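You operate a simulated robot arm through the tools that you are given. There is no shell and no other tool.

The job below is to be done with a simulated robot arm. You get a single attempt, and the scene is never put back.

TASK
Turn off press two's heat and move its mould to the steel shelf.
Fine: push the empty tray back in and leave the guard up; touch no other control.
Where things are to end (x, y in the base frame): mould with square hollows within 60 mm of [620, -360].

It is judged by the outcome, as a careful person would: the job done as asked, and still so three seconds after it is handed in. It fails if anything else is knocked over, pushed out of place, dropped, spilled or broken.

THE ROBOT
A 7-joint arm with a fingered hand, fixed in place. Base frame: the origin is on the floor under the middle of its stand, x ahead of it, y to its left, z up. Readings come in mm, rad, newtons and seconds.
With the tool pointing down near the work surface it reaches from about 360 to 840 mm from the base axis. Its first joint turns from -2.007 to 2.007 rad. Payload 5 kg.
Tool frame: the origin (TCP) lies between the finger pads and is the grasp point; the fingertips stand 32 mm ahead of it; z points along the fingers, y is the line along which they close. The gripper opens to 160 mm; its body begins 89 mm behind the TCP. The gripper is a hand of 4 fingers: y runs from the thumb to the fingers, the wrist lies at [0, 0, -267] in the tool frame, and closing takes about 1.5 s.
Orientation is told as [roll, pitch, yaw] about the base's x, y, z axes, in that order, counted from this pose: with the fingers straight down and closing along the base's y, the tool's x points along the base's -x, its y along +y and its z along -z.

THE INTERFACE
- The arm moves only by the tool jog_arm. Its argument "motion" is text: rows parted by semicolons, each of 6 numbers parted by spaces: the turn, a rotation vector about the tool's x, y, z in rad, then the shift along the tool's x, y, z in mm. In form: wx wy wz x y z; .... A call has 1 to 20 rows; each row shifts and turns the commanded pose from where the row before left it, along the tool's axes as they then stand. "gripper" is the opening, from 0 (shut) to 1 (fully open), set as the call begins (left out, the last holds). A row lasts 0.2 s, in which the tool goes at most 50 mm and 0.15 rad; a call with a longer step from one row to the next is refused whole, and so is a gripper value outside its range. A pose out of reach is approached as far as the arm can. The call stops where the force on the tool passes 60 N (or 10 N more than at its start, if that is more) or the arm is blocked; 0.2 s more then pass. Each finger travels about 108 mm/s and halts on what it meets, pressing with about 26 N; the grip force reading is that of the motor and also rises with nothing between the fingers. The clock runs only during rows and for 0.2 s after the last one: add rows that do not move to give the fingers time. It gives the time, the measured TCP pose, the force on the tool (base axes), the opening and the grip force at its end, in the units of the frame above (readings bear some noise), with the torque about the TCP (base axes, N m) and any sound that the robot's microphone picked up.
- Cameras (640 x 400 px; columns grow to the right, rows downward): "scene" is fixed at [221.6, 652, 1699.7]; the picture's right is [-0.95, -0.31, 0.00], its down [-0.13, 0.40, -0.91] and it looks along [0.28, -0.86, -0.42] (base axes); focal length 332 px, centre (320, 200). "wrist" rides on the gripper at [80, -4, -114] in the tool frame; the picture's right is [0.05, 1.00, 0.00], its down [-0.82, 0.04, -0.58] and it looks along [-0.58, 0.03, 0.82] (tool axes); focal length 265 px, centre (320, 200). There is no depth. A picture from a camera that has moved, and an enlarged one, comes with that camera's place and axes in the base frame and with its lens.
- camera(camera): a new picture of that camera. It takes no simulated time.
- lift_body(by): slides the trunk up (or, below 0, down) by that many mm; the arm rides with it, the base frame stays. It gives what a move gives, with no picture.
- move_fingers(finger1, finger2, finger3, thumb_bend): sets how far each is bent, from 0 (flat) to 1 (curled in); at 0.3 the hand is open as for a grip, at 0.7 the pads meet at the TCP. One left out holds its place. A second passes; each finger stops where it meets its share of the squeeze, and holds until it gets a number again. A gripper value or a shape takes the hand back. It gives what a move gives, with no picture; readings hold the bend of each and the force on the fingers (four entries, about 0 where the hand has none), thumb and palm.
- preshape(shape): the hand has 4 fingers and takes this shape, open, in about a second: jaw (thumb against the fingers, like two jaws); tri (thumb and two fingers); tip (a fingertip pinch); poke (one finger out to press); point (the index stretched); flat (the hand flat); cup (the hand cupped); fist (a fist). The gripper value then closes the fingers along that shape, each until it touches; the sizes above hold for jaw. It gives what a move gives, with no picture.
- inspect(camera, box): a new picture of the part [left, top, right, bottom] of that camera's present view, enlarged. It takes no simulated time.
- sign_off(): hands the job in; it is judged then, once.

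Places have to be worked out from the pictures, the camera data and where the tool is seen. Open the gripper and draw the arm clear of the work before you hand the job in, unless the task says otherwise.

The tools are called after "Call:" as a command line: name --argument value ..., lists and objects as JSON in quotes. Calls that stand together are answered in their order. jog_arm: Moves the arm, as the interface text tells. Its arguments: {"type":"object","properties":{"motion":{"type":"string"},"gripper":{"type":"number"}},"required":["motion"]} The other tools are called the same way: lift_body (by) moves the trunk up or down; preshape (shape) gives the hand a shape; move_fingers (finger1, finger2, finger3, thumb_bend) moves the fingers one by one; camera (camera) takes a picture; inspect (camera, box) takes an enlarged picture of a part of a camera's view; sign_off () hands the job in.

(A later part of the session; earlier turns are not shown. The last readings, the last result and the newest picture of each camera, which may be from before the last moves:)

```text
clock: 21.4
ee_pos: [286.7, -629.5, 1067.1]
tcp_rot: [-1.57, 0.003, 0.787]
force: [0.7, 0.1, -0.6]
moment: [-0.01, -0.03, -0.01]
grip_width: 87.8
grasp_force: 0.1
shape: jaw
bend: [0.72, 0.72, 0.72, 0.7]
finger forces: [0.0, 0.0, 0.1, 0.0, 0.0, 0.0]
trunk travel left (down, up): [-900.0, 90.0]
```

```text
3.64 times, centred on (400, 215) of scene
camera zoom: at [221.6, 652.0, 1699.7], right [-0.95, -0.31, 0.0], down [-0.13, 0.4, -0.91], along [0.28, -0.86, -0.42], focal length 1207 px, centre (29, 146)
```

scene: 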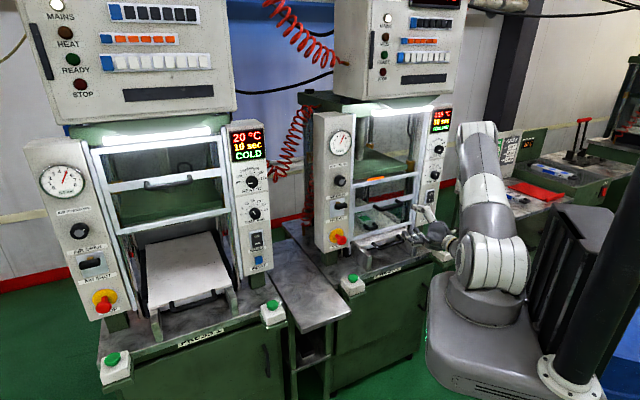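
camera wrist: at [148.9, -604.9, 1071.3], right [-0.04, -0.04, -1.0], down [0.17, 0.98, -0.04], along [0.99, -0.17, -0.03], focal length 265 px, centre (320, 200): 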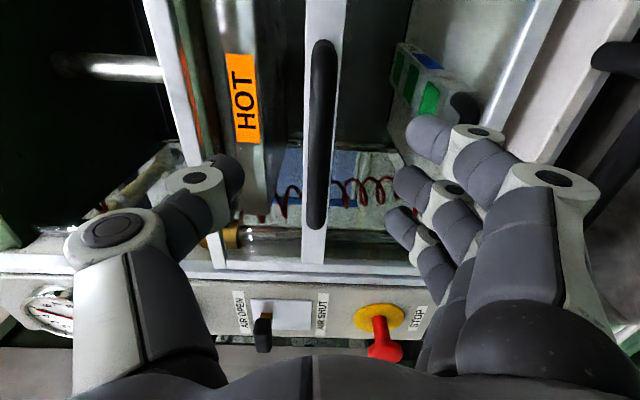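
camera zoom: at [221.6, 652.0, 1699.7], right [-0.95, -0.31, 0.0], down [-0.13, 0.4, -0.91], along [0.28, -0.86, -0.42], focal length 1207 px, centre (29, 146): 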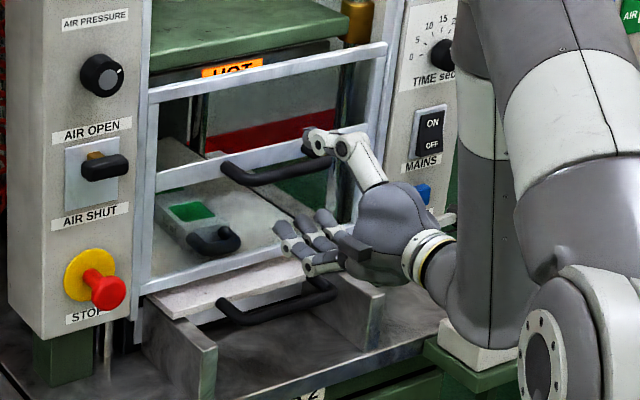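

The bar sits about 50 mm ahead of the TCP, and 1–2 mm above it. I move in 37 mm so the fingers lie above and below the bar, then check before closing.

Call:
jog_arm --motion "0 0 0 0 -1.5 10; 0 0 0 0 0 10; 0 0 0 0 0 9; 0 0 0 0 0 8; 0 0 0 0 0 0"

Call:
camera --camera "wrist"

Call:
inspect --camera "scene" --box '[340, 160, 460, 270]'

```text
clock: 22.6
ee_pos: [313.2, -654.3, 1068.5]
tcp_rot: [-1.571, 0.001, 0.787]
force: [0.0, -1.6, -0.3]
moment: [0.03, 0.03, 0.01]
grip_width: 87.8
grasp_force: 0.1
shape: jaw
bend: [0.72, 0.72, 0.72, 0.7]
finger forces: [0.0, 0.0, 0.0, 0.0, 0.1, 0.1]
trunk travel left (down, up): [-900.0, 90.0]
```

```text
taken
camera wrist: at [176.3, -630.9, 1071.5], right [-0.04, -0.04, -1.0], down [0.17, 0.99, -0.04], along [0.99, -0.17, -0.03], focal length 265 px, centre (320, 200)
```

wrist: 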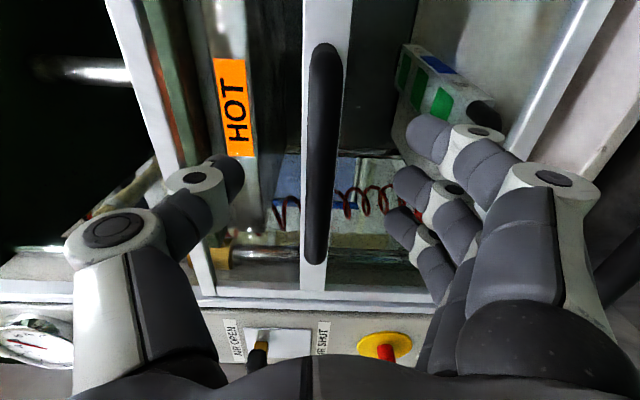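

```text
3.64 times, centred on (400, 215) of scene
camera zoom: at [221.6, 652.0, 1699.7], right [-0.95, -0.31, 0.0], down [-0.13, 0.4, -0.91], along [0.28, -0.86, -0.42], focal length 1207 px, centre (29, 146)
```

zoom: 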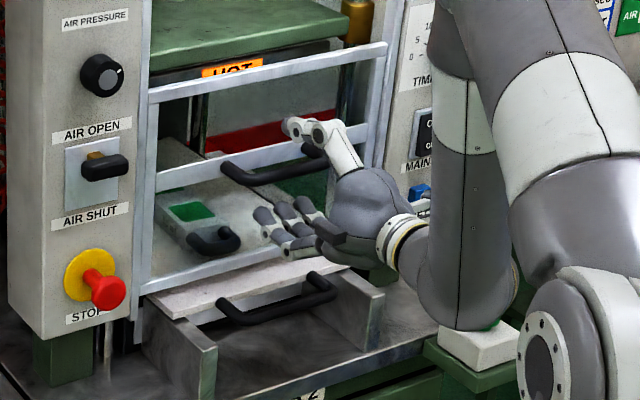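

The bar is about 8 mm ahead of the TCP, with the thumb above it and the fingers below. I close on it.

Call:
jog_arm --motion "0 0 0 0 0 0; 0 0 0 0 0 0; 0 0 0 0 0 0; 0 0 0 0 0 0; 0 0 0 0 0 0; 0 0 0 0 0 0" --gripper 0.0

Call:
camera --camera "wrist"

Call:
inspect --camera "scene" --box '[340, 160, 460, 270]'

```text
clock: 24.0
ee_pos: [313.3, -655.9, 1067.8]
tcp_rot: [-1.571, 0.001, 0.786]
force: [3.4, -4.7, 1.2]
moment: [0.03, -0.02, -0.04]
grip_width: 8.1
grasp_force: 25.7
shape: jaw
bend: [0.71, 0.71, 0.71, 0.7]
finger forces: [7.3, 7.1, 7.1, 0.1, 23.1, 0.0]
trunk travel left (down, up): [-900.0, 90.0]
```

```text
taken
camera wrist: at [176.7, -631.4, 1071.4], right [-0.04, -0.04, -1.0], down [0.17, 0.99, -0.04], along [0.99, -0.17, -0.03], focal length 265 px, centre (320, 200)
```

wrist: 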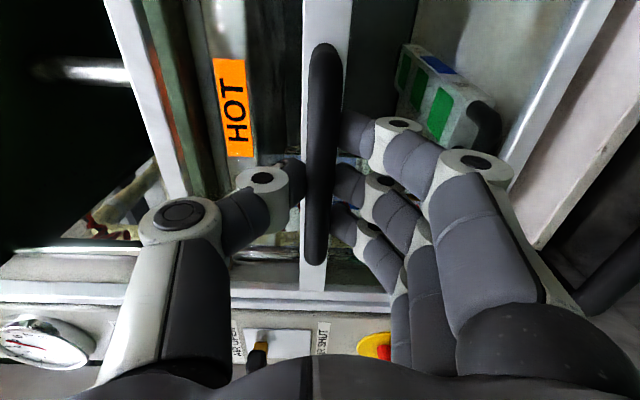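

```text
3.64 times, centred on (400, 215) of scene
camera zoom: at [221.6, 652.0, 1699.7], right [-0.95, -0.31, 0.0], down [-0.13, 0.4, -0.91], along [0.28, -0.86, -0.42], focal length 1207 px, centre (29, 146)
```

zoom: 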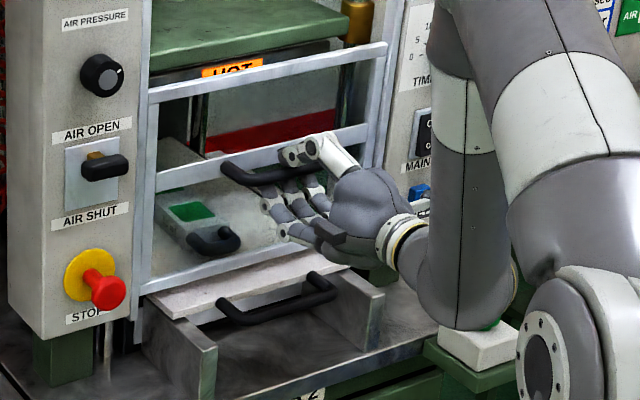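

All three fingers (7 N each) and the thumb (23 N) hold the guard handle. I lift 60 mm slowly and check the force.

Call:
jog_arm --motion "0 0 0 0 -10 0; 0 0 0 0 -12 0; 0 0 0 0 -12 0; 0 0 0 0 -13 0; 0 0 0 0 -13 0"

Call:
camera --camera "wrist"

Call:
inspect --camera "scene" --box '[340, 130, 460, 260]'

```text
clock: 25.2
ee_pos: [314.6, -655.4, 1127.7]
tcp_rot: [-1.57, 0.001, 0.787]
force: [4.7, -6.3, -0.7]
moment: [-0.01, 0.05, 0.0]
grip_width: 7.9
grasp_force: 25.7
shape: jaw
bend: [0.71, 0.71, 0.71, 0.7]
finger forces: [7.7, 7.5, 7.6, 0.0, 23.4, 0.1]
trunk travel left (down, up): [-900.0, 90.0]
```

```text
taken
camera wrist: at [176.7, -631.3, 1131.2], right [-0.04, -0.04, -1.0], down [0.17, 0.99, -0.04], along [0.99, -0.17, -0.03], focal length 265 px, centre (320, 200)
```

wrist: 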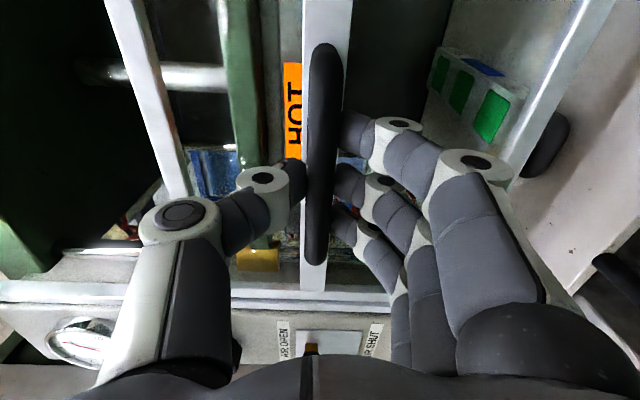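

```text
3.08 times, centred on (400, 195) of scene
camera zoom: at [221.6, 652.0, 1699.7], right [-0.95, -0.31, 0.0], down [-0.13, 0.4, -0.91], along [0.28, -0.86, -0.42], focal length 1021 px, centre (74, 215)
```

zoom: 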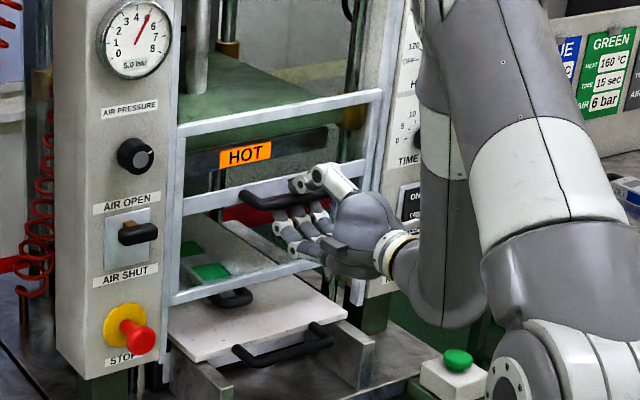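

The guard slides easily, apparently counterbalanced (almost no vertical force). I raise it another 150 mm.

Call:
jog_arm --motion "0 0 0 0 -18 0; 0 0 0 0 -22 0; 0 0 0 0 -22 0; 0 0 0 0 -22 0; 0 0 0 0 -22 0; 0 0 0 0 -22 0; 0 0 0 0 -22 0"

Call:
camera --camera "wrist"

Call:
camera --camera "scene"

```text
clock: 26.8
ee_pos: [314.7, -655.9, 1276.5]
tcp_rot: [-1.571, 0.0, 0.787]
force: [0.6, -4.6, 0.7]
moment: [0.01, 0.02, -0.06]
grip_width: 8.0
grasp_force: 25.9
shape: jaw
bend: [0.71, 0.71, 0.71, 0.7]
finger forces: [7.2, 6.9, 6.9, 0.0, 23.6, 0.0]
trunk travel left (down, up): [-900.0, 90.0]
```

```text
taken
camera wrist: at [176.9, -631.3, 1280.3], right [-0.04, -0.04, -1.0], down [0.17, 0.99, -0.04], along [0.99, -0.17, -0.03], focal length 265 px, centre (320, 200)
```

wrist: 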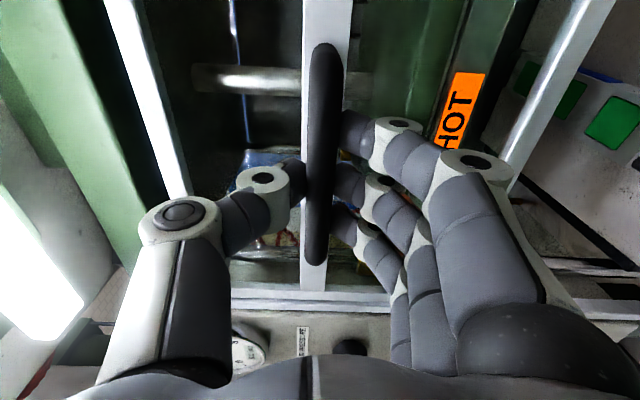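

```text
taken
```

scene: 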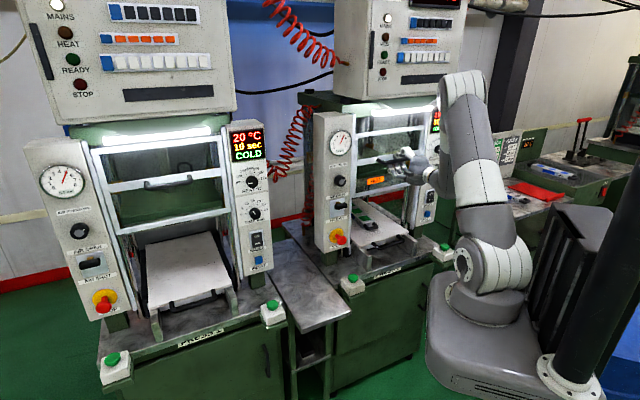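

It is now 208 mm up. Press 1's open guard sits a little closer to its lamp, so I raise another 40 mm in small steps and watch for the stop.

Call:
jog_arm --motion "0 0 0 0 -8 0; 0 0 0 0 -8 0; 0 0 0 0 -8 0; 0 0 0 0 -8 0; 0 0 0 0 -8 0; 0 0 0 0 0 0"

Call:
inspect --camera "scene" --box '[300, 90, 460, 260]'

```text
clock: 28.2
ee_pos: [314.6, -655.2, 1317.9]
tcp_rot: [-1.571, 0.0, 0.788]
force: [2.5, -7.2, -1.1]
moment: [0.01, 0.02, -0.11]
grip_width: 7.5
grasp_force: 26.1
shape: jaw
bend: [0.71, 0.71, 0.71, 0.7]
finger forces: [7.8, 7.5, 7.5, 0.0, 22.9, 0.0]
trunk travel left (down, up): [-900.0, 90.0]
```

```text
2.35 times, centred on (380, 175) of scene
camera zoom: at [221.6, 652.0, 1699.7], right [-0.95, -0.31, 0.0], down [-0.13, 0.4, -0.91], along [0.28, -0.86, -0.42], focal length 781 px, centre (179, 259)
```

zoom: 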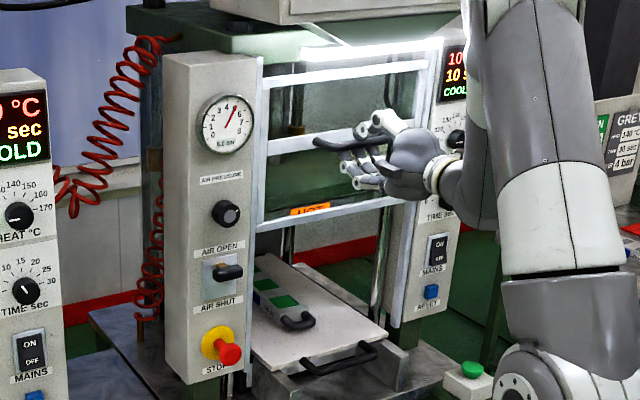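

The guard is about 250 mm up with its lower bar well clear of the mould. I loosen the fingers slightly first to see whether the guard stays up by itself.

Call:
jog_arm --motion "0 0 0 0 0 0; 0 0 0 0 0 0; 0 0 0 0 0 0; 0 0 0 0 0 0; 0 0 0 0 0 0" --gripper 0.22

Call:
camera --camera "wrist"

Call:
inspect --camera "scene" --box '[300, 90, 460, 260]'

```text
clock: 29.4
ee_pos: [313.4, -654.5, 1317.1]
tcp_rot: [-1.571, 0.003, 0.788]
force: [0.6, 0.6, -0.1]
moment: [0.02, -0.02, 0.0]
grip_width: 34.4
grasp_force: 0.0
shape: jaw
bend: [0.73, 0.73, 0.73, 0.7]
finger forces: [0.0, 0.0, 0.0, 0.1, 0.1, 0.0]
trunk travel left (down, up): [-900.0, 90.0]
```

```text
taken
camera wrist: at [176.3, -630.0, 1321.8], right [-0.04, -0.04, -1.0], down [0.17, 0.98, -0.04], along [0.99, -0.17, -0.03], focal length 265 px, centre (320, 200)
```

wrist: 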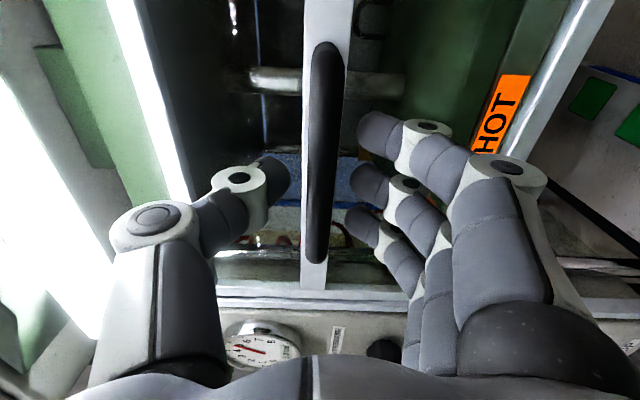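

```text
2.35 times, centred on (380, 175) of scene
camera zoom: at [221.6, 652.0, 1699.7], right [-0.95, -0.31, 0.0], down [-0.13, 0.4, -0.91], along [0.28, -0.86, -0.42], focal length 781 px, centre (179, 259)
```

zoom: 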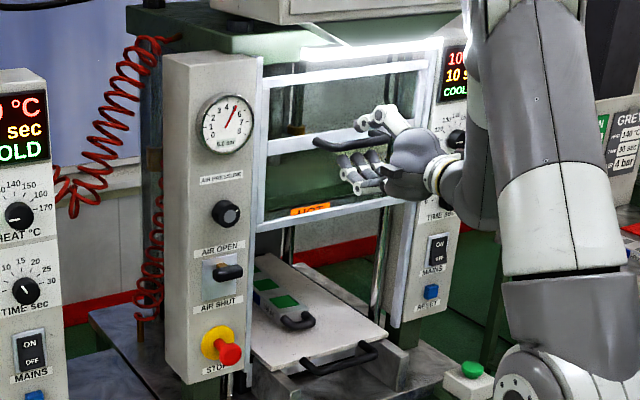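

The guard stays up unaided with zero force on the hand. I open fully, back straight out, then look at the tray handle and mould.

Call:
jog_arm --motion "0 0 0 0 0 0; 0 0 0 0 0 0; 0 0 0 0 0 -30; 0 0 0 0 0 -40; 0 0 0 0 0 -40; 0 0 0 0 0 -30; 0 0 0 0 0 0" --gripper 0.6

Call:
camera --camera "wrist"

Call:
inspect --camera "scene" --box '[340, 170, 460, 280]'

Call:
camera --camera "scene"

```text
clock: 31.0
ee_pos: [213.5, -557.9, 1316.0]
tcp_rot: [-1.571, 0.001, 0.787]
force: [0.2, 0.2, -0.6]
moment: [0.02, 0.01, 0.03]
grip_width: 95.4
grasp_force: 0.0
shape: jaw
bend: [0.71, 0.71, 0.71, 0.69]
finger forces: [0.0, 0.0, 0.0, 0.1, 0.0, 0.0]
trunk travel left (down, up): [-900.0, 90.0]
```

```text
taken
camera wrist: at [76.6, -532.4, 1320.8], right [-0.04, -0.04, -1.0], down [0.17, 0.99, -0.04], along [0.99, -0.17, -0.03], focal length 265 px, centre (320, 200)
```

wrist: 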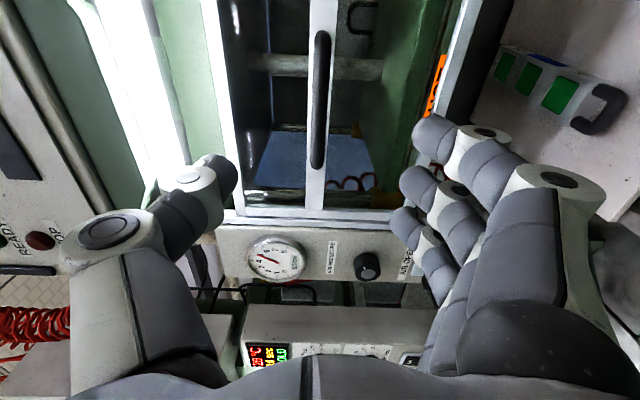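

```text
3.64 times, centred on (400, 225) of scene
camera zoom: at [221.6, 652.0, 1699.7], right [-0.95, -0.31, 0.0], down [-0.13, 0.4, -0.91], along [0.28, -0.86, -0.42], focal length 1207 px, centre (29, 109)
```

zoom: 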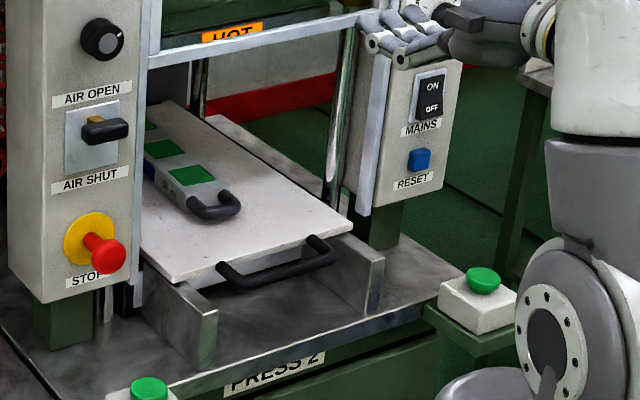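

```text
taken
```

scene: 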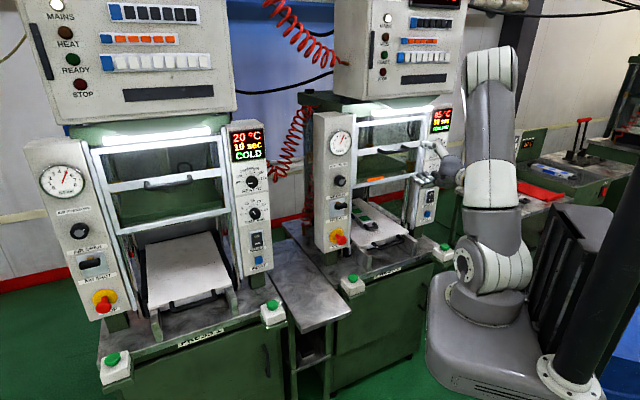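

The guard is up and stays there, and the tray handle and the mould (green squares, lateral ≈ 0) are now accessible. I lower the hand to z≈1000 in front of the press and tilt it about 60° down so it can take the tray handle from front-above.

Call:
jog_arm --motion "0 0 0 0 39 0; 0 0 0 0 39 0; 0 0 0 0 39 0; 0 0 0 0 39 0; 0 0 0 0 39 0; 0 0 0 0 39 0; 0 0 0 0 39 0; 0 0 0 0 39 0; -0.1496 0 0 0 0 0; -0.1496 0 0 0 0 0; -0.1496 0 0 0 0 0; -0.1496 0 0 0 0 0; -0.1496 0 0 0 0 0; -0.1496 0 0 0 0 0; -0.1496 0 0 0 0 0; 0 0 0 0 0 0"

Call:
camera --camera "wrist"

Call:
camera --camera "scene"

```text
clock: 34.4
ee_pos: [213.7, -556.0, 1005.2]
tcp_rot: [-0.523, 0.0, 0.786]
force: [-0.3, -0.2, 0.8]
moment: [0.01, -0.05, -0.02]
grip_width: 95.6
grasp_force: 0.0
shape: jaw
bend: [0.71, 0.71, 0.71, 0.69]
finger forces: [0.0, 0.0, 0.0, 0.1, 0.0, 0.0]
trunk travel left (down, up): [-900.0, 90.0]
```

```text
taken
camera wrist: at [119.0, -574.2, 1106.2], right [-0.65, 0.57, -0.5], down [0.35, 0.81, 0.48], along [0.68, 0.14, -0.72], focal length 265 px, centre (320, 200)
```

wrist: 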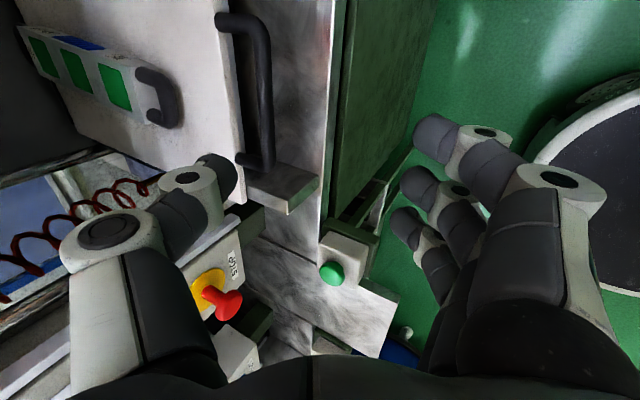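

```text
taken
```

scene: 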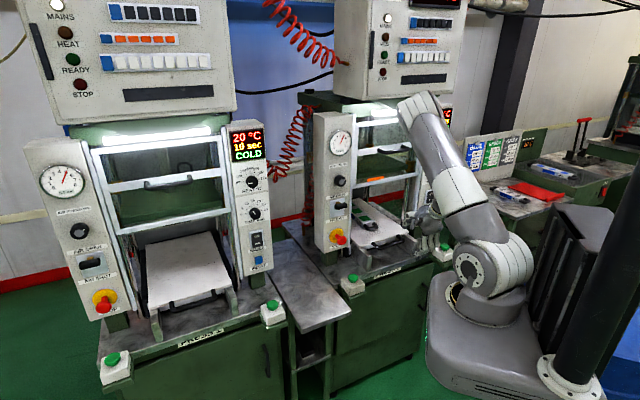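

The tray handle is in the wrist view. I zoom in to measure it.

Call:
inspect --camera "wrist" --box '[150, 0, 390, 240]'

Call:
inspect --camera "scene" --box '[360, 220, 440, 270]'

```text
1.67 times, centred on (270, 120) of wrist
camera zoom: at [119.0, -574.2, 1106.2], right [-0.65, 0.57, -0.5], down [0.35, 0.81, 0.48], along [0.68, 0.14, -0.72], focal length 442 px, centre (403, 333)
```

zoom: 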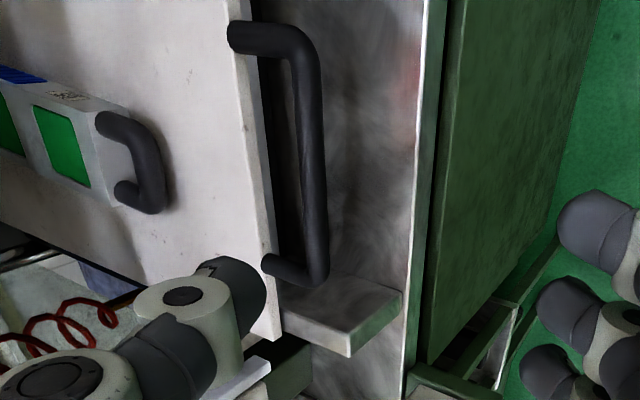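

```text
8.00 times, centred on (400, 245) of scene
camera zoom: at [221.6, 652.0, 1699.7], right [-0.95, -0.31, 0.0], down [-0.13, 0.4, -0.91], along [0.28, -0.86, -0.42], focal length 2655 px, centre (-320, -160)
```

zoom: 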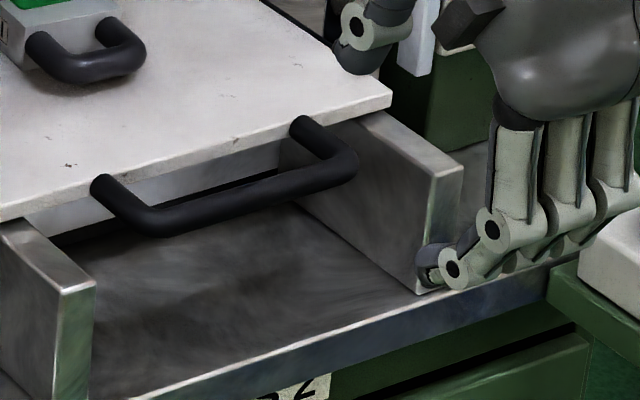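

I put the tray bar at n≈88, lateral≈3, z≈886, with about 33 mm of clear gap to the plate. I narrow the opening to 34 mm, line up along the tool axis and advance 110 mm to check.

Call:
jog_arm --motion "0 0 0 0 -30 0; 0 0 0 0 -30 0; 0 0 0 0 0 28; 0 0 0 0 0 28; 0 0 0 0 0 28; 0 0 0 0 0 26; 0 0 0 0 0 0" --gripper 0.22

Call:
camera --camera "wrist"

Call:
inspect --camera "scene" --box '[340, 180, 460, 280]'

Call:
camera --camera "scene"

```text
clock: 36.0
ee_pos: [289.4, -631.0, 939.5]
tcp_rot: [-0.525, 0.0, 0.788]
force: [0.2, -0.5, 0.1]
moment: [-0.02, 0.0, -0.02]
grip_width: 35.6
grasp_force: 0.1
shape: jaw
bend: [0.73, 0.73, 0.73, 0.7]
finger forces: [0.0, 0.1, 0.1, 0.1, 0.0, 0.1]
trunk travel left (down, up): [-900.0, 90.0]
```

```text
taken
camera wrist: at [195.0, -649.4, 1040.0], right [-0.65, 0.57, -0.5], down [0.35, 0.81, 0.48], along [0.68, 0.14, -0.72], focal length 265 px, centre (320, 200)
```

wrist: 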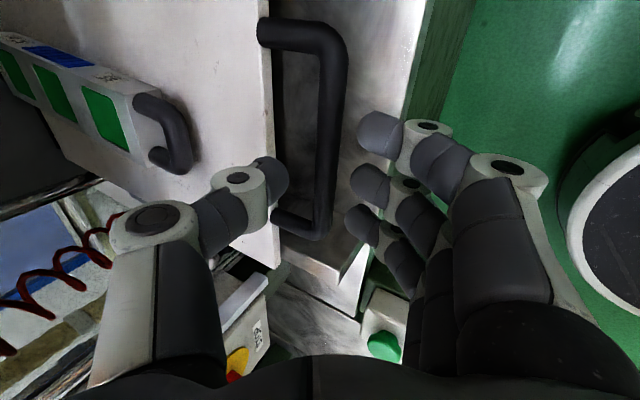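

```text
4.00 times, centred on (400, 230) of scene
camera zoom: at [221.6, 652.0, 1699.7], right [-0.95, -0.31, 0.0], down [-0.13, 0.4, -0.91], along [0.28, -0.86, -0.42], focal length 1328 px, centre (0, 80)
```

zoom: 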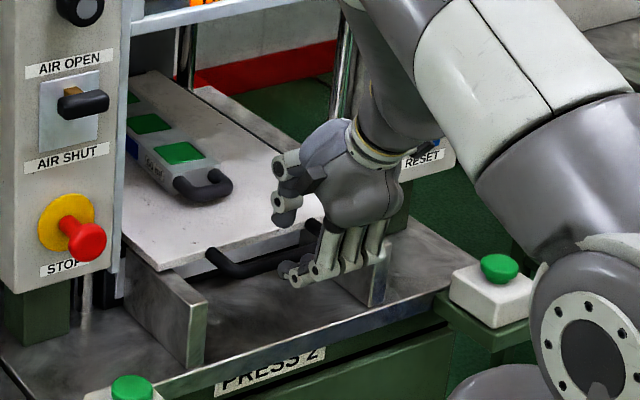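

```text
taken
```

scene: 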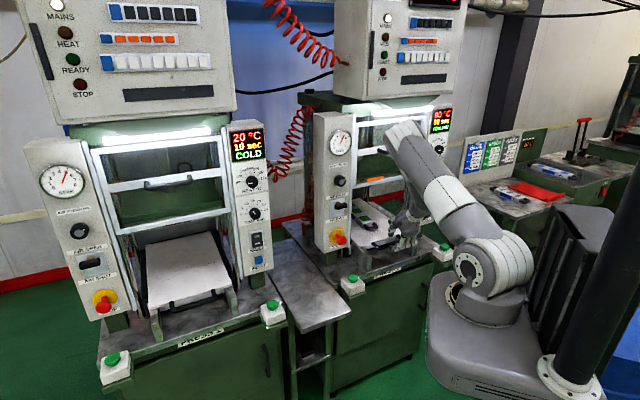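

Using the known tool motion between the two views, the bar is about 47 mm ahead and 3 mm outward of the TCP (n≈78, z≈897). I narrow the opening slightly, trim by 3 mm, and advance 16 mm before re-checking the thumb's clearance to the plate edge.

Call:
jog_arm --motion "0 0 0 0 3 0; 0 0 0 0 0 8; 0 0 0 0 0 8; 0 0 0 0 0 0" --gripper 0.18

Call:
camera --camera "wrist"

Call:
inspect --camera "wrist" --box '[200, 20, 440, 260]'

```text
clock: 37.0
ee_pos: [293.7, -634.6, 923.8]
tcp_rot: [-0.525, 0.001, 0.787]
force: [1.3, 0.4, -0.7]
moment: [0.0, -0.02, 0.02]
grip_width: 29.2
grasp_force: 0.1
shape: jaw
bend: [0.73, 0.73, 0.73, 0.7]
finger forces: [0.1, 0.0, 0.0, 0.0, 0.0, 0.0]
trunk travel left (down, up): [-900.0, 90.0]
```

```text
taken
camera wrist: at [199.1, -653.8, 1025.0], right [-0.65, 0.57, -0.5], down [0.35, 0.81, 0.48], along [0.68, 0.14, -0.72], focal length 265 px, centre (320, 200)
```

wrist: 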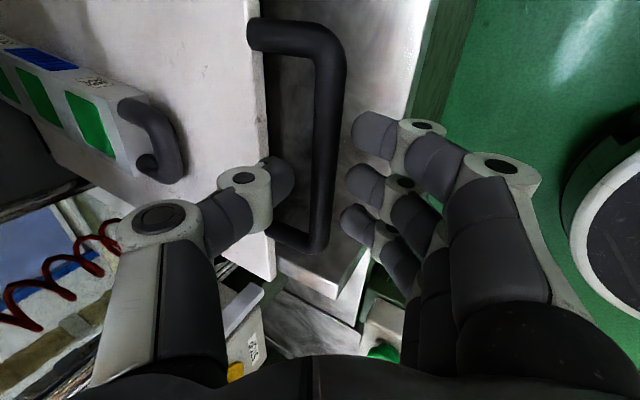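

```text
1.67 times, centred on (320, 140) of wrist
camera zoom: at [199.1, -653.8, 1025.0], right [-0.65, 0.57, -0.5], down [0.35, 0.81, 0.48], along [0.68, 0.14, -0.72], focal length 442 px, centre (320, 300)
```

zoom: 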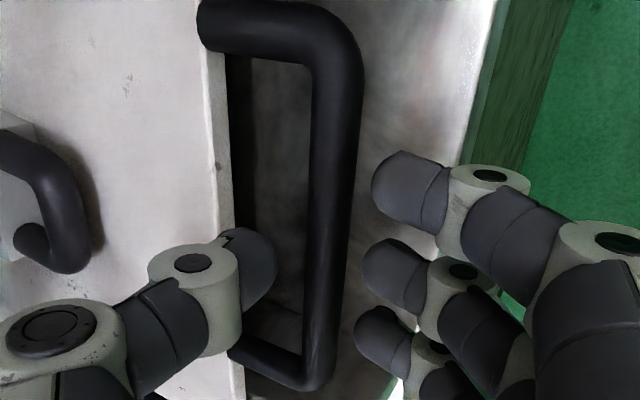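

The bar lies between the thumb and fingers and the thumb clears the plate edge. I advance the last 14 mm and close on the bar.

Call:
jog_arm --motion "0 0 0 0 1.5 5; 0 0 0 0 0 5; 0 0 0 0 0 4; 0 0 0 0 0 0"

Call:
inspect --camera "wrist" --box '[200, 20, 440, 260]'

Call:
inspect --camera "scene" --box '[360, 200, 440, 260]'

```text
clock: 38.0
ee_pos: [297.7, -639.4, 912.6]
tcp_rot: [-0.525, 0.002, 0.787]
force: [0.4, -0.2, -0.6]
moment: [0.01, -0.01, -0.02]
grip_width: 29.5
grasp_force: 0.0
shape: jaw
bend: [0.73, 0.73, 0.73, 0.7]
finger forces: [0.1, 0.0, 0.0, 0.0, 0.1, 0.1]
trunk travel left (down, up): [-900.0, 90.0]
```

```text
1.67 times, centred on (320, 140) of wrist
camera zoom: at [202.8, -658.3, 1012.6], right [-0.65, 0.57, -0.5], down [0.35, 0.81, 0.48], along [0.68, 0.14, -0.72], focal length 442 px, centre (320, 300)
```

zoom: 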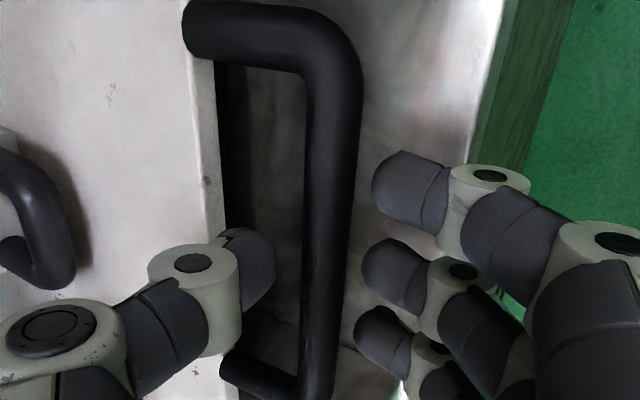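

```text
6.67 times, centred on (400, 230) of scene
camera zoom: at [221.6, 652.0, 1699.7], right [-0.95, -0.31, 0.0], down [-0.13, 0.4, -0.91], along [0.28, -0.86, -0.42], focal length 2213 px, centre (-213, 0)
```

zoom: 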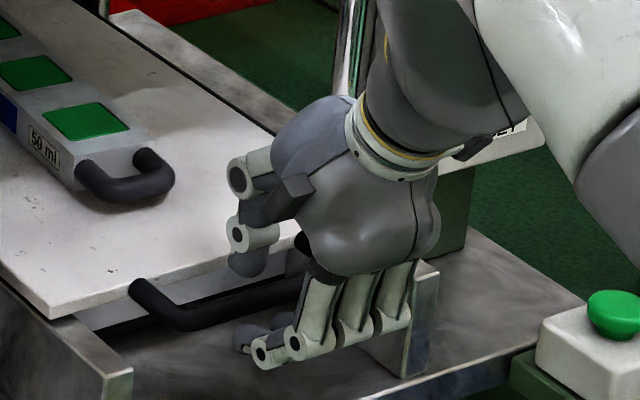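

I advance 4 mm more for a firmer hold, then close the fingers on the bar.

Call:
jog_arm --motion "0 0 0 0 0 4; 0 0 0 0 0 0"

Call:
jog_arm --motion "0 0 0 0 0 0; 0 0 0 0 0 0; 0 0 0 0 0 0; 0 0 0 0 0 0; 0 0 0 0 0 0" --gripper 0.0

Call:
inspect --camera "wrist" --box '[200, 20, 440, 260]'

Call:
inspect --camera "scene" --box '[360, 200, 440, 260]'

```text
clock: 38.6
ee_pos: [299.3, -641.1, 907.8]
tcp_rot: [-0.524, 0.003, 0.785]
force: [1.1, -0.3, -0.6]
moment: [0.0, -0.01, -0.01]
grip_width: 29.5
grasp_force: 0.1
shape: jaw
bend: [0.73, 0.73, 0.73, 0.7]
finger forces: [0.0, 0.1, 0.0, 0.1, 0.0, 0.1]
trunk travel left (down, up): [-900.0, 90.0]
```

```text
clock: 39.8
ee_pos: [299.6, -642.0, 906.3]
tcp_rot: [-0.523, 0.001, 0.788]
force: [0.3, -1.7, -5.8]
moment: [0.02, 0.03, -0.01]
grip_width: 10.1
grasp_force: 25.7
shape: jaw
bend: [0.71, 0.71, 0.71, 0.7]
finger forces: [7.9, 7.9, 8.1, 0.0, 22.2, 0.0]
trunk travel left (down, up): [-900.0, 90.0]
```

```text
1.67 times, centred on (320, 140) of wrist
camera zoom: at [204.8, -660.1, 1008.1], right [-0.65, 0.57, -0.5], down [0.35, 0.81, 0.48], along [0.68, 0.14, -0.72], focal length 442 px, centre (320, 300)
```

zoom: 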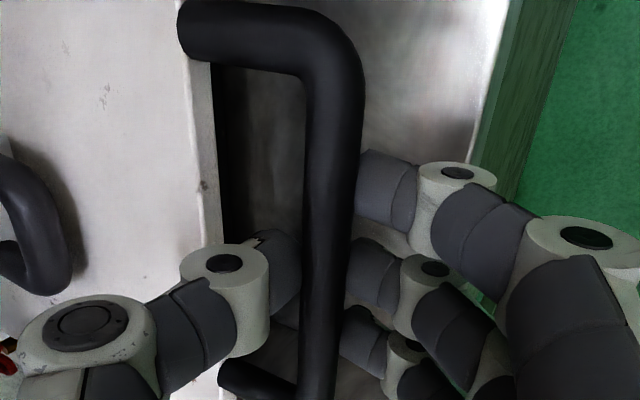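

```text
6.67 times, centred on (400, 230) of scene
camera zoom: at [221.6, 652.0, 1699.7], right [-0.95, -0.31, 0.0], down [-0.13, 0.4, -0.91], along [0.28, -0.86, -0.42], focal length 2213 px, centre (-213, 0)
```

zoom: 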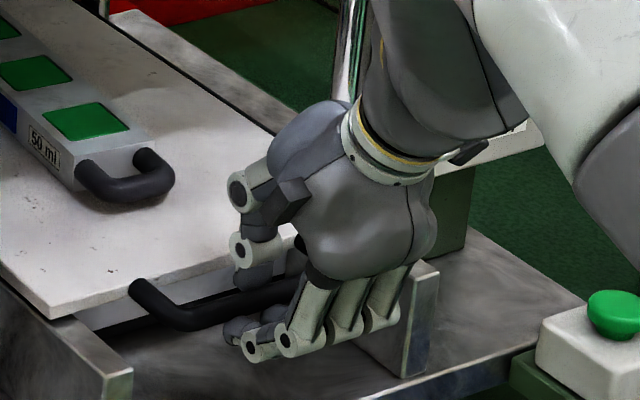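

The bar is held firmly. I pull the tray outward, starting with 20 mm to read the force.

Call:
jog_arm --motion "0 0 0 0 3.5 -2; 0 0 0 0 4.3 -2.5; 0 0 0 0 4.3 -2.5; 0 0 0 0 5.2 -3; 0 0 0 0 0 0"

Call:
inspect --camera "scene" --box '[340, 180, 460, 280]'

```text
clock: 41.0
ee_pos: [284.5, -626.6, 907.7]
tcp_rot: [-0.522, 0.001, 0.786]
force: [-1.3, -0.5, -6.0]
moment: [0.01, 0.11, 0.01]
grip_width: 9.9
grasp_force: 26.2
shape: jaw
bend: [0.71, 0.71, 0.71, 0.7]
finger forces: [8.3, 8.5, 8.6, 0.1, 22.9, 0.1]
trunk travel left (down, up): [-900.0, 90.0]
```

```text
4.00 times, centred on (400, 230) of scene
camera zoom: at [221.6, 652.0, 1699.7], right [-0.95, -0.31, 0.0], down [-0.13, 0.4, -0.91], along [0.28, -0.86, -0.42], focal length 1328 px, centre (0, 80)
```

zoom: 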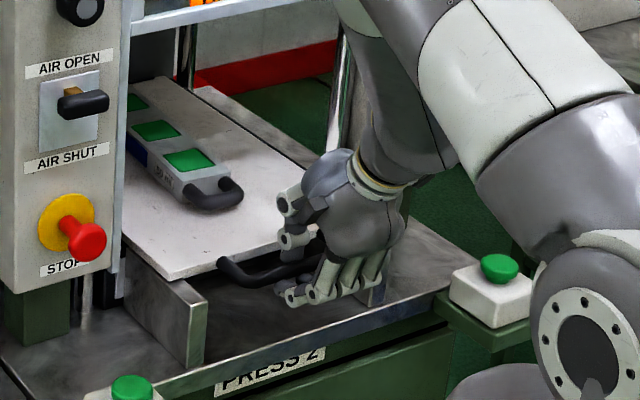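

The tray slides easily, with almost no horizontal force, and the mould rides along. I pull another 80 mm and check.

Call:
jog_arm --motion "0 0 0 0 5.2 -3; 0 0 0 0 6.93 -4; 0 0 0 0 8.66 -5; 0 0 0 0 8.66 -5; 0 0 0 0 8.66 -5; 0 0 0 0 8.66 -5; 0 0 0 0 8.66 -5; 0 0 0 0 6.93 -4; 0 0 0 0 6.93 -4; 0 0 0 0 0 0"

Call:
camera --camera "scene"

Call:
inspect --camera "scene" --box '[340, 180, 460, 280]'

Call:
camera --camera "wrist"

```text
clock: 43.2
ee_pos: [229.0, -569.6, 906.9]
tcp_rot: [-0.522, 0.001, 0.787]
force: [-3.6, -2.6, -6.6]
moment: [0.02, 0.09, 0.01]
grip_width: 10.0
grasp_force: 26.3
shape: jaw
bend: [0.71, 0.71, 0.71, 0.7]
finger forces: [8.6, 8.7, 8.8, 0.0, 22.3, 0.0]
trunk travel left (down, up): [-900.0, 90.0]
```

```text
taken
```

scene: 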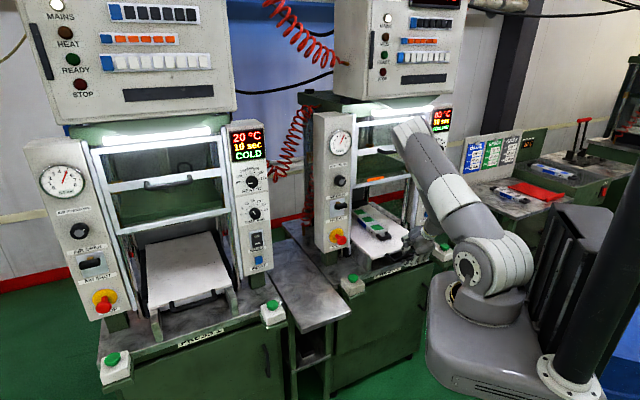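

```text
4.00 times, centred on (400, 230) of scene
camera zoom: at [221.6, 652.0, 1699.7], right [-0.95, -0.31, 0.0], down [-0.13, 0.4, -0.91], along [0.28, -0.86, -0.42], focal length 1328 px, centre (0, 80)
```

zoom: 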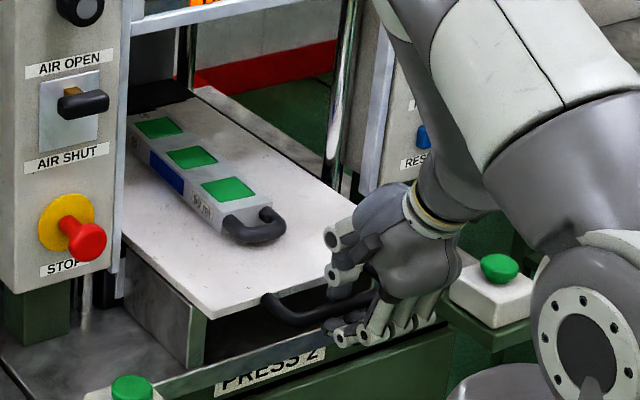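

```text
taken
camera wrist: at [133.3, -588.4, 1008.2], right [-0.65, 0.57, -0.5], down [0.35, 0.81, 0.48], along [0.68, 0.14, -0.72], focal length 265 px, centre (320, 200)
```

wrist: 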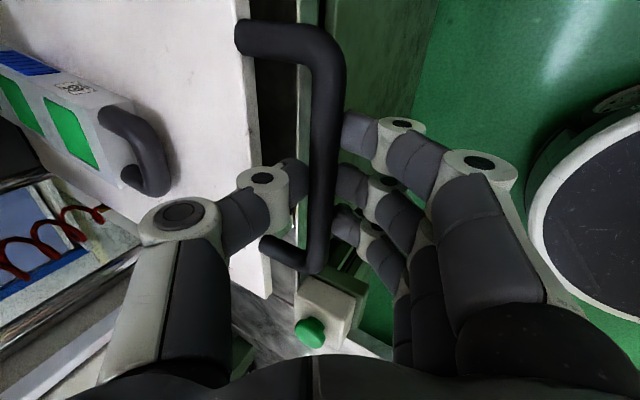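

The tray is out 98 mm and the mould (three green squares, "50 ml") moved with it. Its middle is still under the platen, so I pull on gently, watching for an end stop.

Call:
jog_arm --motion "0 0 0 0 5.2 -3; 0 0 0 0 6.93 -4; 0 0 0 0 6.93 -4; 0 0 0 0 6.93 -4; 0 0 0 0 6.93 -4; 0 0 0 0 6.93 -4; 0 0 0 0 6.93 -4; 0 0 0 0 0 0"

Call:
inspect --camera "scene" --box '[340, 180, 460, 280]'

Call:
camera --camera "scene"

```text
clock: 45.0
ee_pos: [191.2, -531.1, 908.8]
tcp_rot: [-0.523, 0.0, 0.788]
force: [-3.3, -3.8, -13.3]
moment: [0.02, 0.14, -0.06]
grip_width: 9.6
grasp_force: 25.8
shape: jaw
bend: [0.71, 0.71, 0.71, 0.7]
finger forces: [9.2, 9.1, 9.2, 0.0, 21.5, 0.0]
trunk travel left (down, up): [-900.0, 90.0]
```

```text
4.00 times, centred on (400, 230) of scene
camera zoom: at [221.6, 652.0, 1699.7], right [-0.95, -0.31, 0.0], down [-0.13, 0.4, -0.91], along [0.28, -0.86, -0.42], focal length 1328 px, centre (0, 80)
```

zoom: 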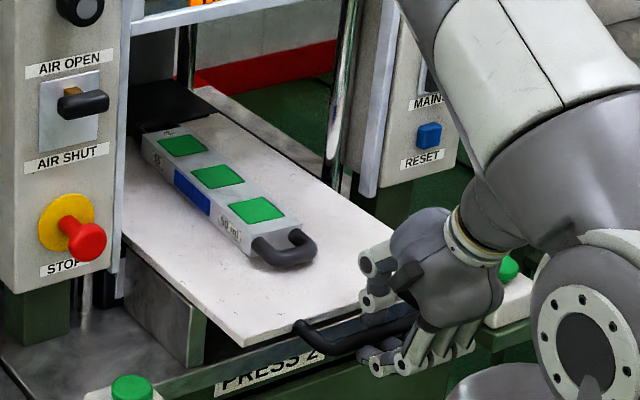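

```text
taken
```

scene: 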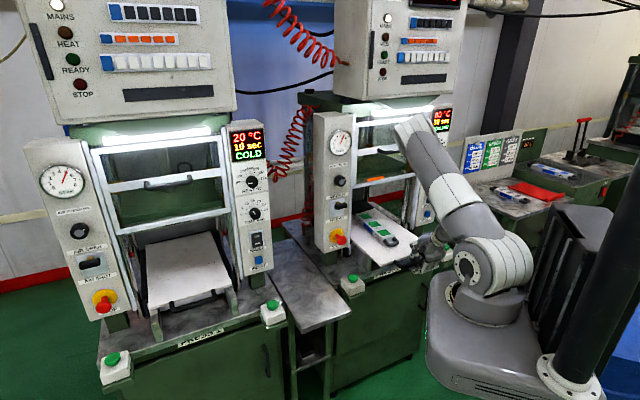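

The tray is out 153 mm. Its back edge is near n≈410, so its centre of mass is still well over the rails. I pull 45 mm more, carefully.

Call:
jog_arm --motion "0 0 0 0 5.2 -3; 0 0 0 0 6.93 -4; 0 0 0 0 6.93 -4; 0 0 0 0 6.93 -4; 0 0 0 0 6.93 -4; 0 0 0 0 5.2 -3; 0 0 0 0 0 0"

Call:
inspect --camera "scene" --box '[340, 180, 460, 280]'

Call:
camera --camera "wrist"

```text
clock: 46.6
ee_pos: [159.0, -499.3, 909.3]
tcp_rot: [-0.521, 0.0, 0.787]
force: [-0.7, -4.0, -12.7]
moment: [0.03, 0.11, -0.05]
grip_width: 9.3
grasp_force: 25.6
shape: jaw
bend: [0.71, 0.71, 0.71, 0.7]
finger forces: [8.8, 8.8, 8.9, 0.0, 22.0, 0.1]
trunk travel left (down, up): [-900.0, 90.0]
```

```text
4.00 times, centred on (400, 230) of scene
camera zoom: at [221.6, 652.0, 1699.7], right [-0.95, -0.31, 0.0], down [-0.13, 0.4, -0.91], along [0.28, -0.86, -0.42], focal length 1328 px, centre (0, 80)
```

zoom: 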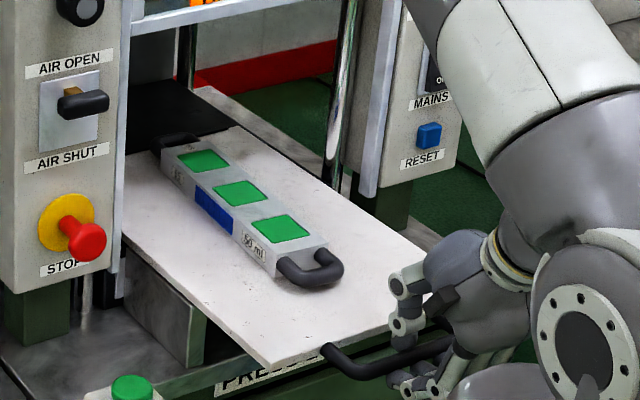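

```text
taken
camera wrist: at [63.8, -519.0, 1008.6], right [-0.65, 0.57, -0.5], down [0.35, 0.81, 0.48], along [0.68, 0.14, -0.72], focal length 265 px, centre (320, 200)
```

wrist: 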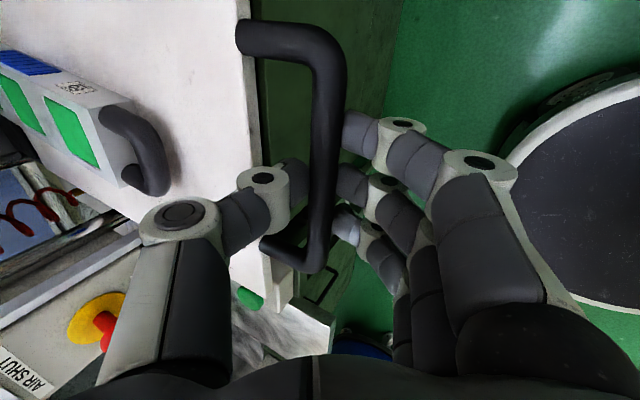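

The tray is out 200 mm and the whole mould is on its exposed part. The hand drifted up about 2.5 mm and is carrying some of the tray's weight, so I lower by that much, open slightly, and withdraw along the tool axis.

Call:
jog_arm --motion "0 0 0 0 1.25 2.17; 0 0 0 0 0 0"

Call:
jog_arm --motion "0 0 0 0 0 0; 0 0 0 0 0 0; 0 0 0 0 0 0; 0 0 0 0 0 -15; 0 0 0 0 0 -25; 0 0 0 0 0 -40; 0 0 0 0 0 -40; 0 0 0 0 0 -40; 0 0 0 0 0 0" --gripper 0.2

Call:
camera --camera "wrist"

Call:
inspect --camera "scene" --box '[330, 180, 460, 290]'

```text
clock: 47.2
ee_pos: [158.3, -500.9, 909.3]
tcp_rot: [-0.526, 0.001, 0.785]
force: [-2.4, -2.1, 2.8]
moment: [0.0, 0.01, -0.01]
grip_width: 9.4
grasp_force: 26.4
shape: jaw
bend: [0.71, 0.71, 0.71, 0.7]
finger forces: [7.6, 7.8, 7.6, 0.0, 25.3, 0.0]
trunk travel left (down, up): [-900.0, 90.0]
```

```text
clock: 49.2
ee_pos: [100.8, -443.9, 1046.6]
tcp_rot: [-0.522, -0.001, 0.787]
force: [-0.5, -0.8, 0.2]
moment: [0.0, 0.01, 0.02]
grip_width: 31.5
grasp_force: 0.1
shape: jaw
bend: [0.73, 0.73, 0.73, 0.7]
finger forces: [0.0, 0.1, 0.0, 0.1, 0.0, 0.1]
trunk travel left (down, up): [-900.0, 90.0]
```

```text
taken
camera wrist: at [6.6, -462.3, 1146.5], right [-0.65, 0.57, -0.5], down [0.35, 0.81, 0.48], along [0.68, 0.14, -0.72], focal length 265 px, centre (320, 200)
```

wrist: 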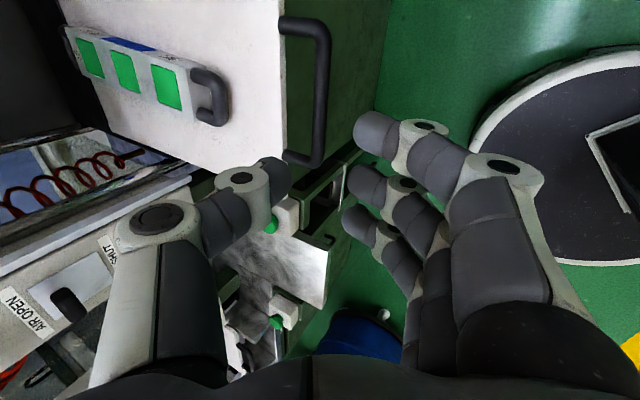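

```text
3.64 times, centred on (395, 235) of scene
camera zoom: at [221.6, 652.0, 1699.7], right [-0.95, -0.31, 0.0], down [-0.13, 0.4, -0.91], along [0.28, -0.86, -0.42], focal length 1207 px, centre (47, 73)
```

zoom: 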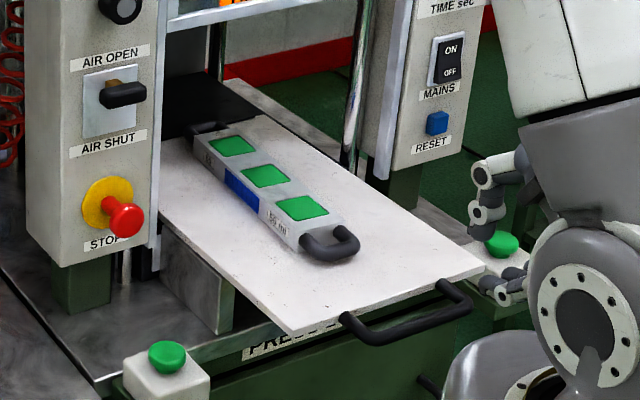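

The tray rests stably and the mould is fully visible. A steep top-down grasp at its middle needs a bit more clearance to the raised guard. The tray's centre of mass (n≈141) leaves room, so I'll draw it out about 45 mm more: I go back along the same line and re-grip the handle.

Call:
jog_arm --motion "0 0 0 0 0 40; 0 0 0 0 0 40; 0 0 0 0 0 35; 0 0 0 0 0 20; 0 0 0 0 0 13; 0 0 0 0 0 10; 0 0 0 0 0 0"

Call:
inspect --camera "wrist" --box '[200, 20, 440, 260]'

```text
clock: 50.8
ee_pos: [157.6, -501.3, 906.2]
tcp_rot: [-0.523, 0.002, 0.787]
force: [-0.3, -0.7, -0.1]
moment: [-0.02, -0.01, -0.03]
grip_width: 31.6
grasp_force: 0.1
shape: jaw
bend: [0.73, 0.73, 0.73, 0.7]
finger forces: [0.0, 0.0, 0.0, 0.0, 0.0, 0.0]
trunk travel left (down, up): [-900.0, 90.0]
```

```text
1.67 times, centred on (320, 140) of wrist
camera zoom: at [64.1, -519.3, 1007.3], right [-0.65, 0.57, -0.5], down [0.35, 0.81, 0.48], along [0.68, 0.14, -0.72], focal length 442 px, centre (320, 300)
```

zoom: 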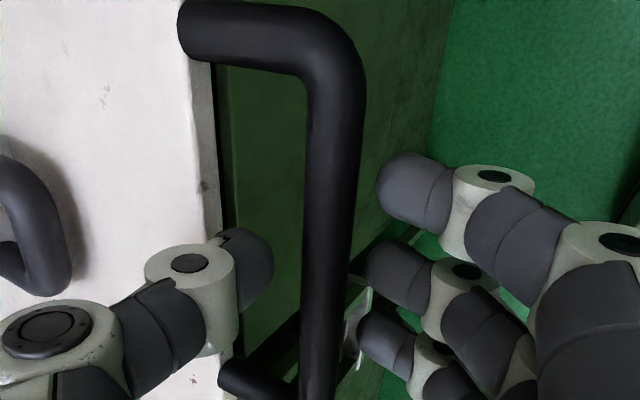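

Same relation to the bar as before. I close on it and pull 45 mm further, horizontally.

Call:
jog_arm --motion "0 0 0 0 0 0; 0 0 0 0 0 0; 0 0 0 0 0 0; 0 0 0 0 0 0; 0 0 0 0 4.33 -2.5; 0 0 0 0 6.06 -3.5; 0 0 0 0 6.93 -4; 0 0 0 0 6.93 -4; 0 0 0 0 6.93 -4; 0 0 0 0 5.2 -3; 0 0 0 0 2.6 -1.5; 0 0 0 0 0 0" --gripper 0.0

Call:
inspect --camera "scene" --box '[330, 180, 460, 290]'

Call:
camera --camera "wrist"

```text
clock: 53.4
ee_pos: [127.0, -468.9, 907.2]
tcp_rot: [-0.521, 0.001, 0.787]
force: [3.9, -0.3, -15.2]
moment: [0.14, 0.08, -0.01]
grip_width: 8.3
grasp_force: 25.8
shape: jaw
bend: [0.71, 0.71, 0.71, 0.7]
finger forces: [9.0, 8.7, 8.6, 0.0, 22.0, 0.1]
trunk travel left (down, up): [-900.0, 90.0]
```

```text
3.64 times, centred on (395, 235) of scene
camera zoom: at [221.6, 652.0, 1699.7], right [-0.95, -0.31, 0.0], down [-0.13, 0.4, -0.91], along [0.28, -0.86, -0.42], focal length 1207 px, centre (47, 73)
```

zoom: 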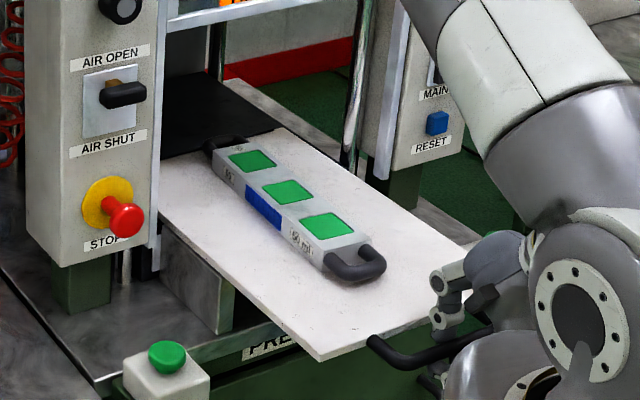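

```text
taken
camera wrist: at [32.1, -487.4, 1007.6], right [-0.65, 0.57, -0.5], down [0.35, 0.81, 0.48], along [0.68, 0.14, -0.72], focal length 265 px, centre (320, 200)
```

wrist: 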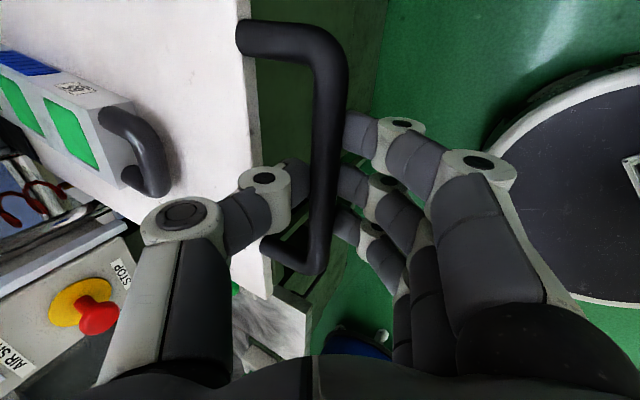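

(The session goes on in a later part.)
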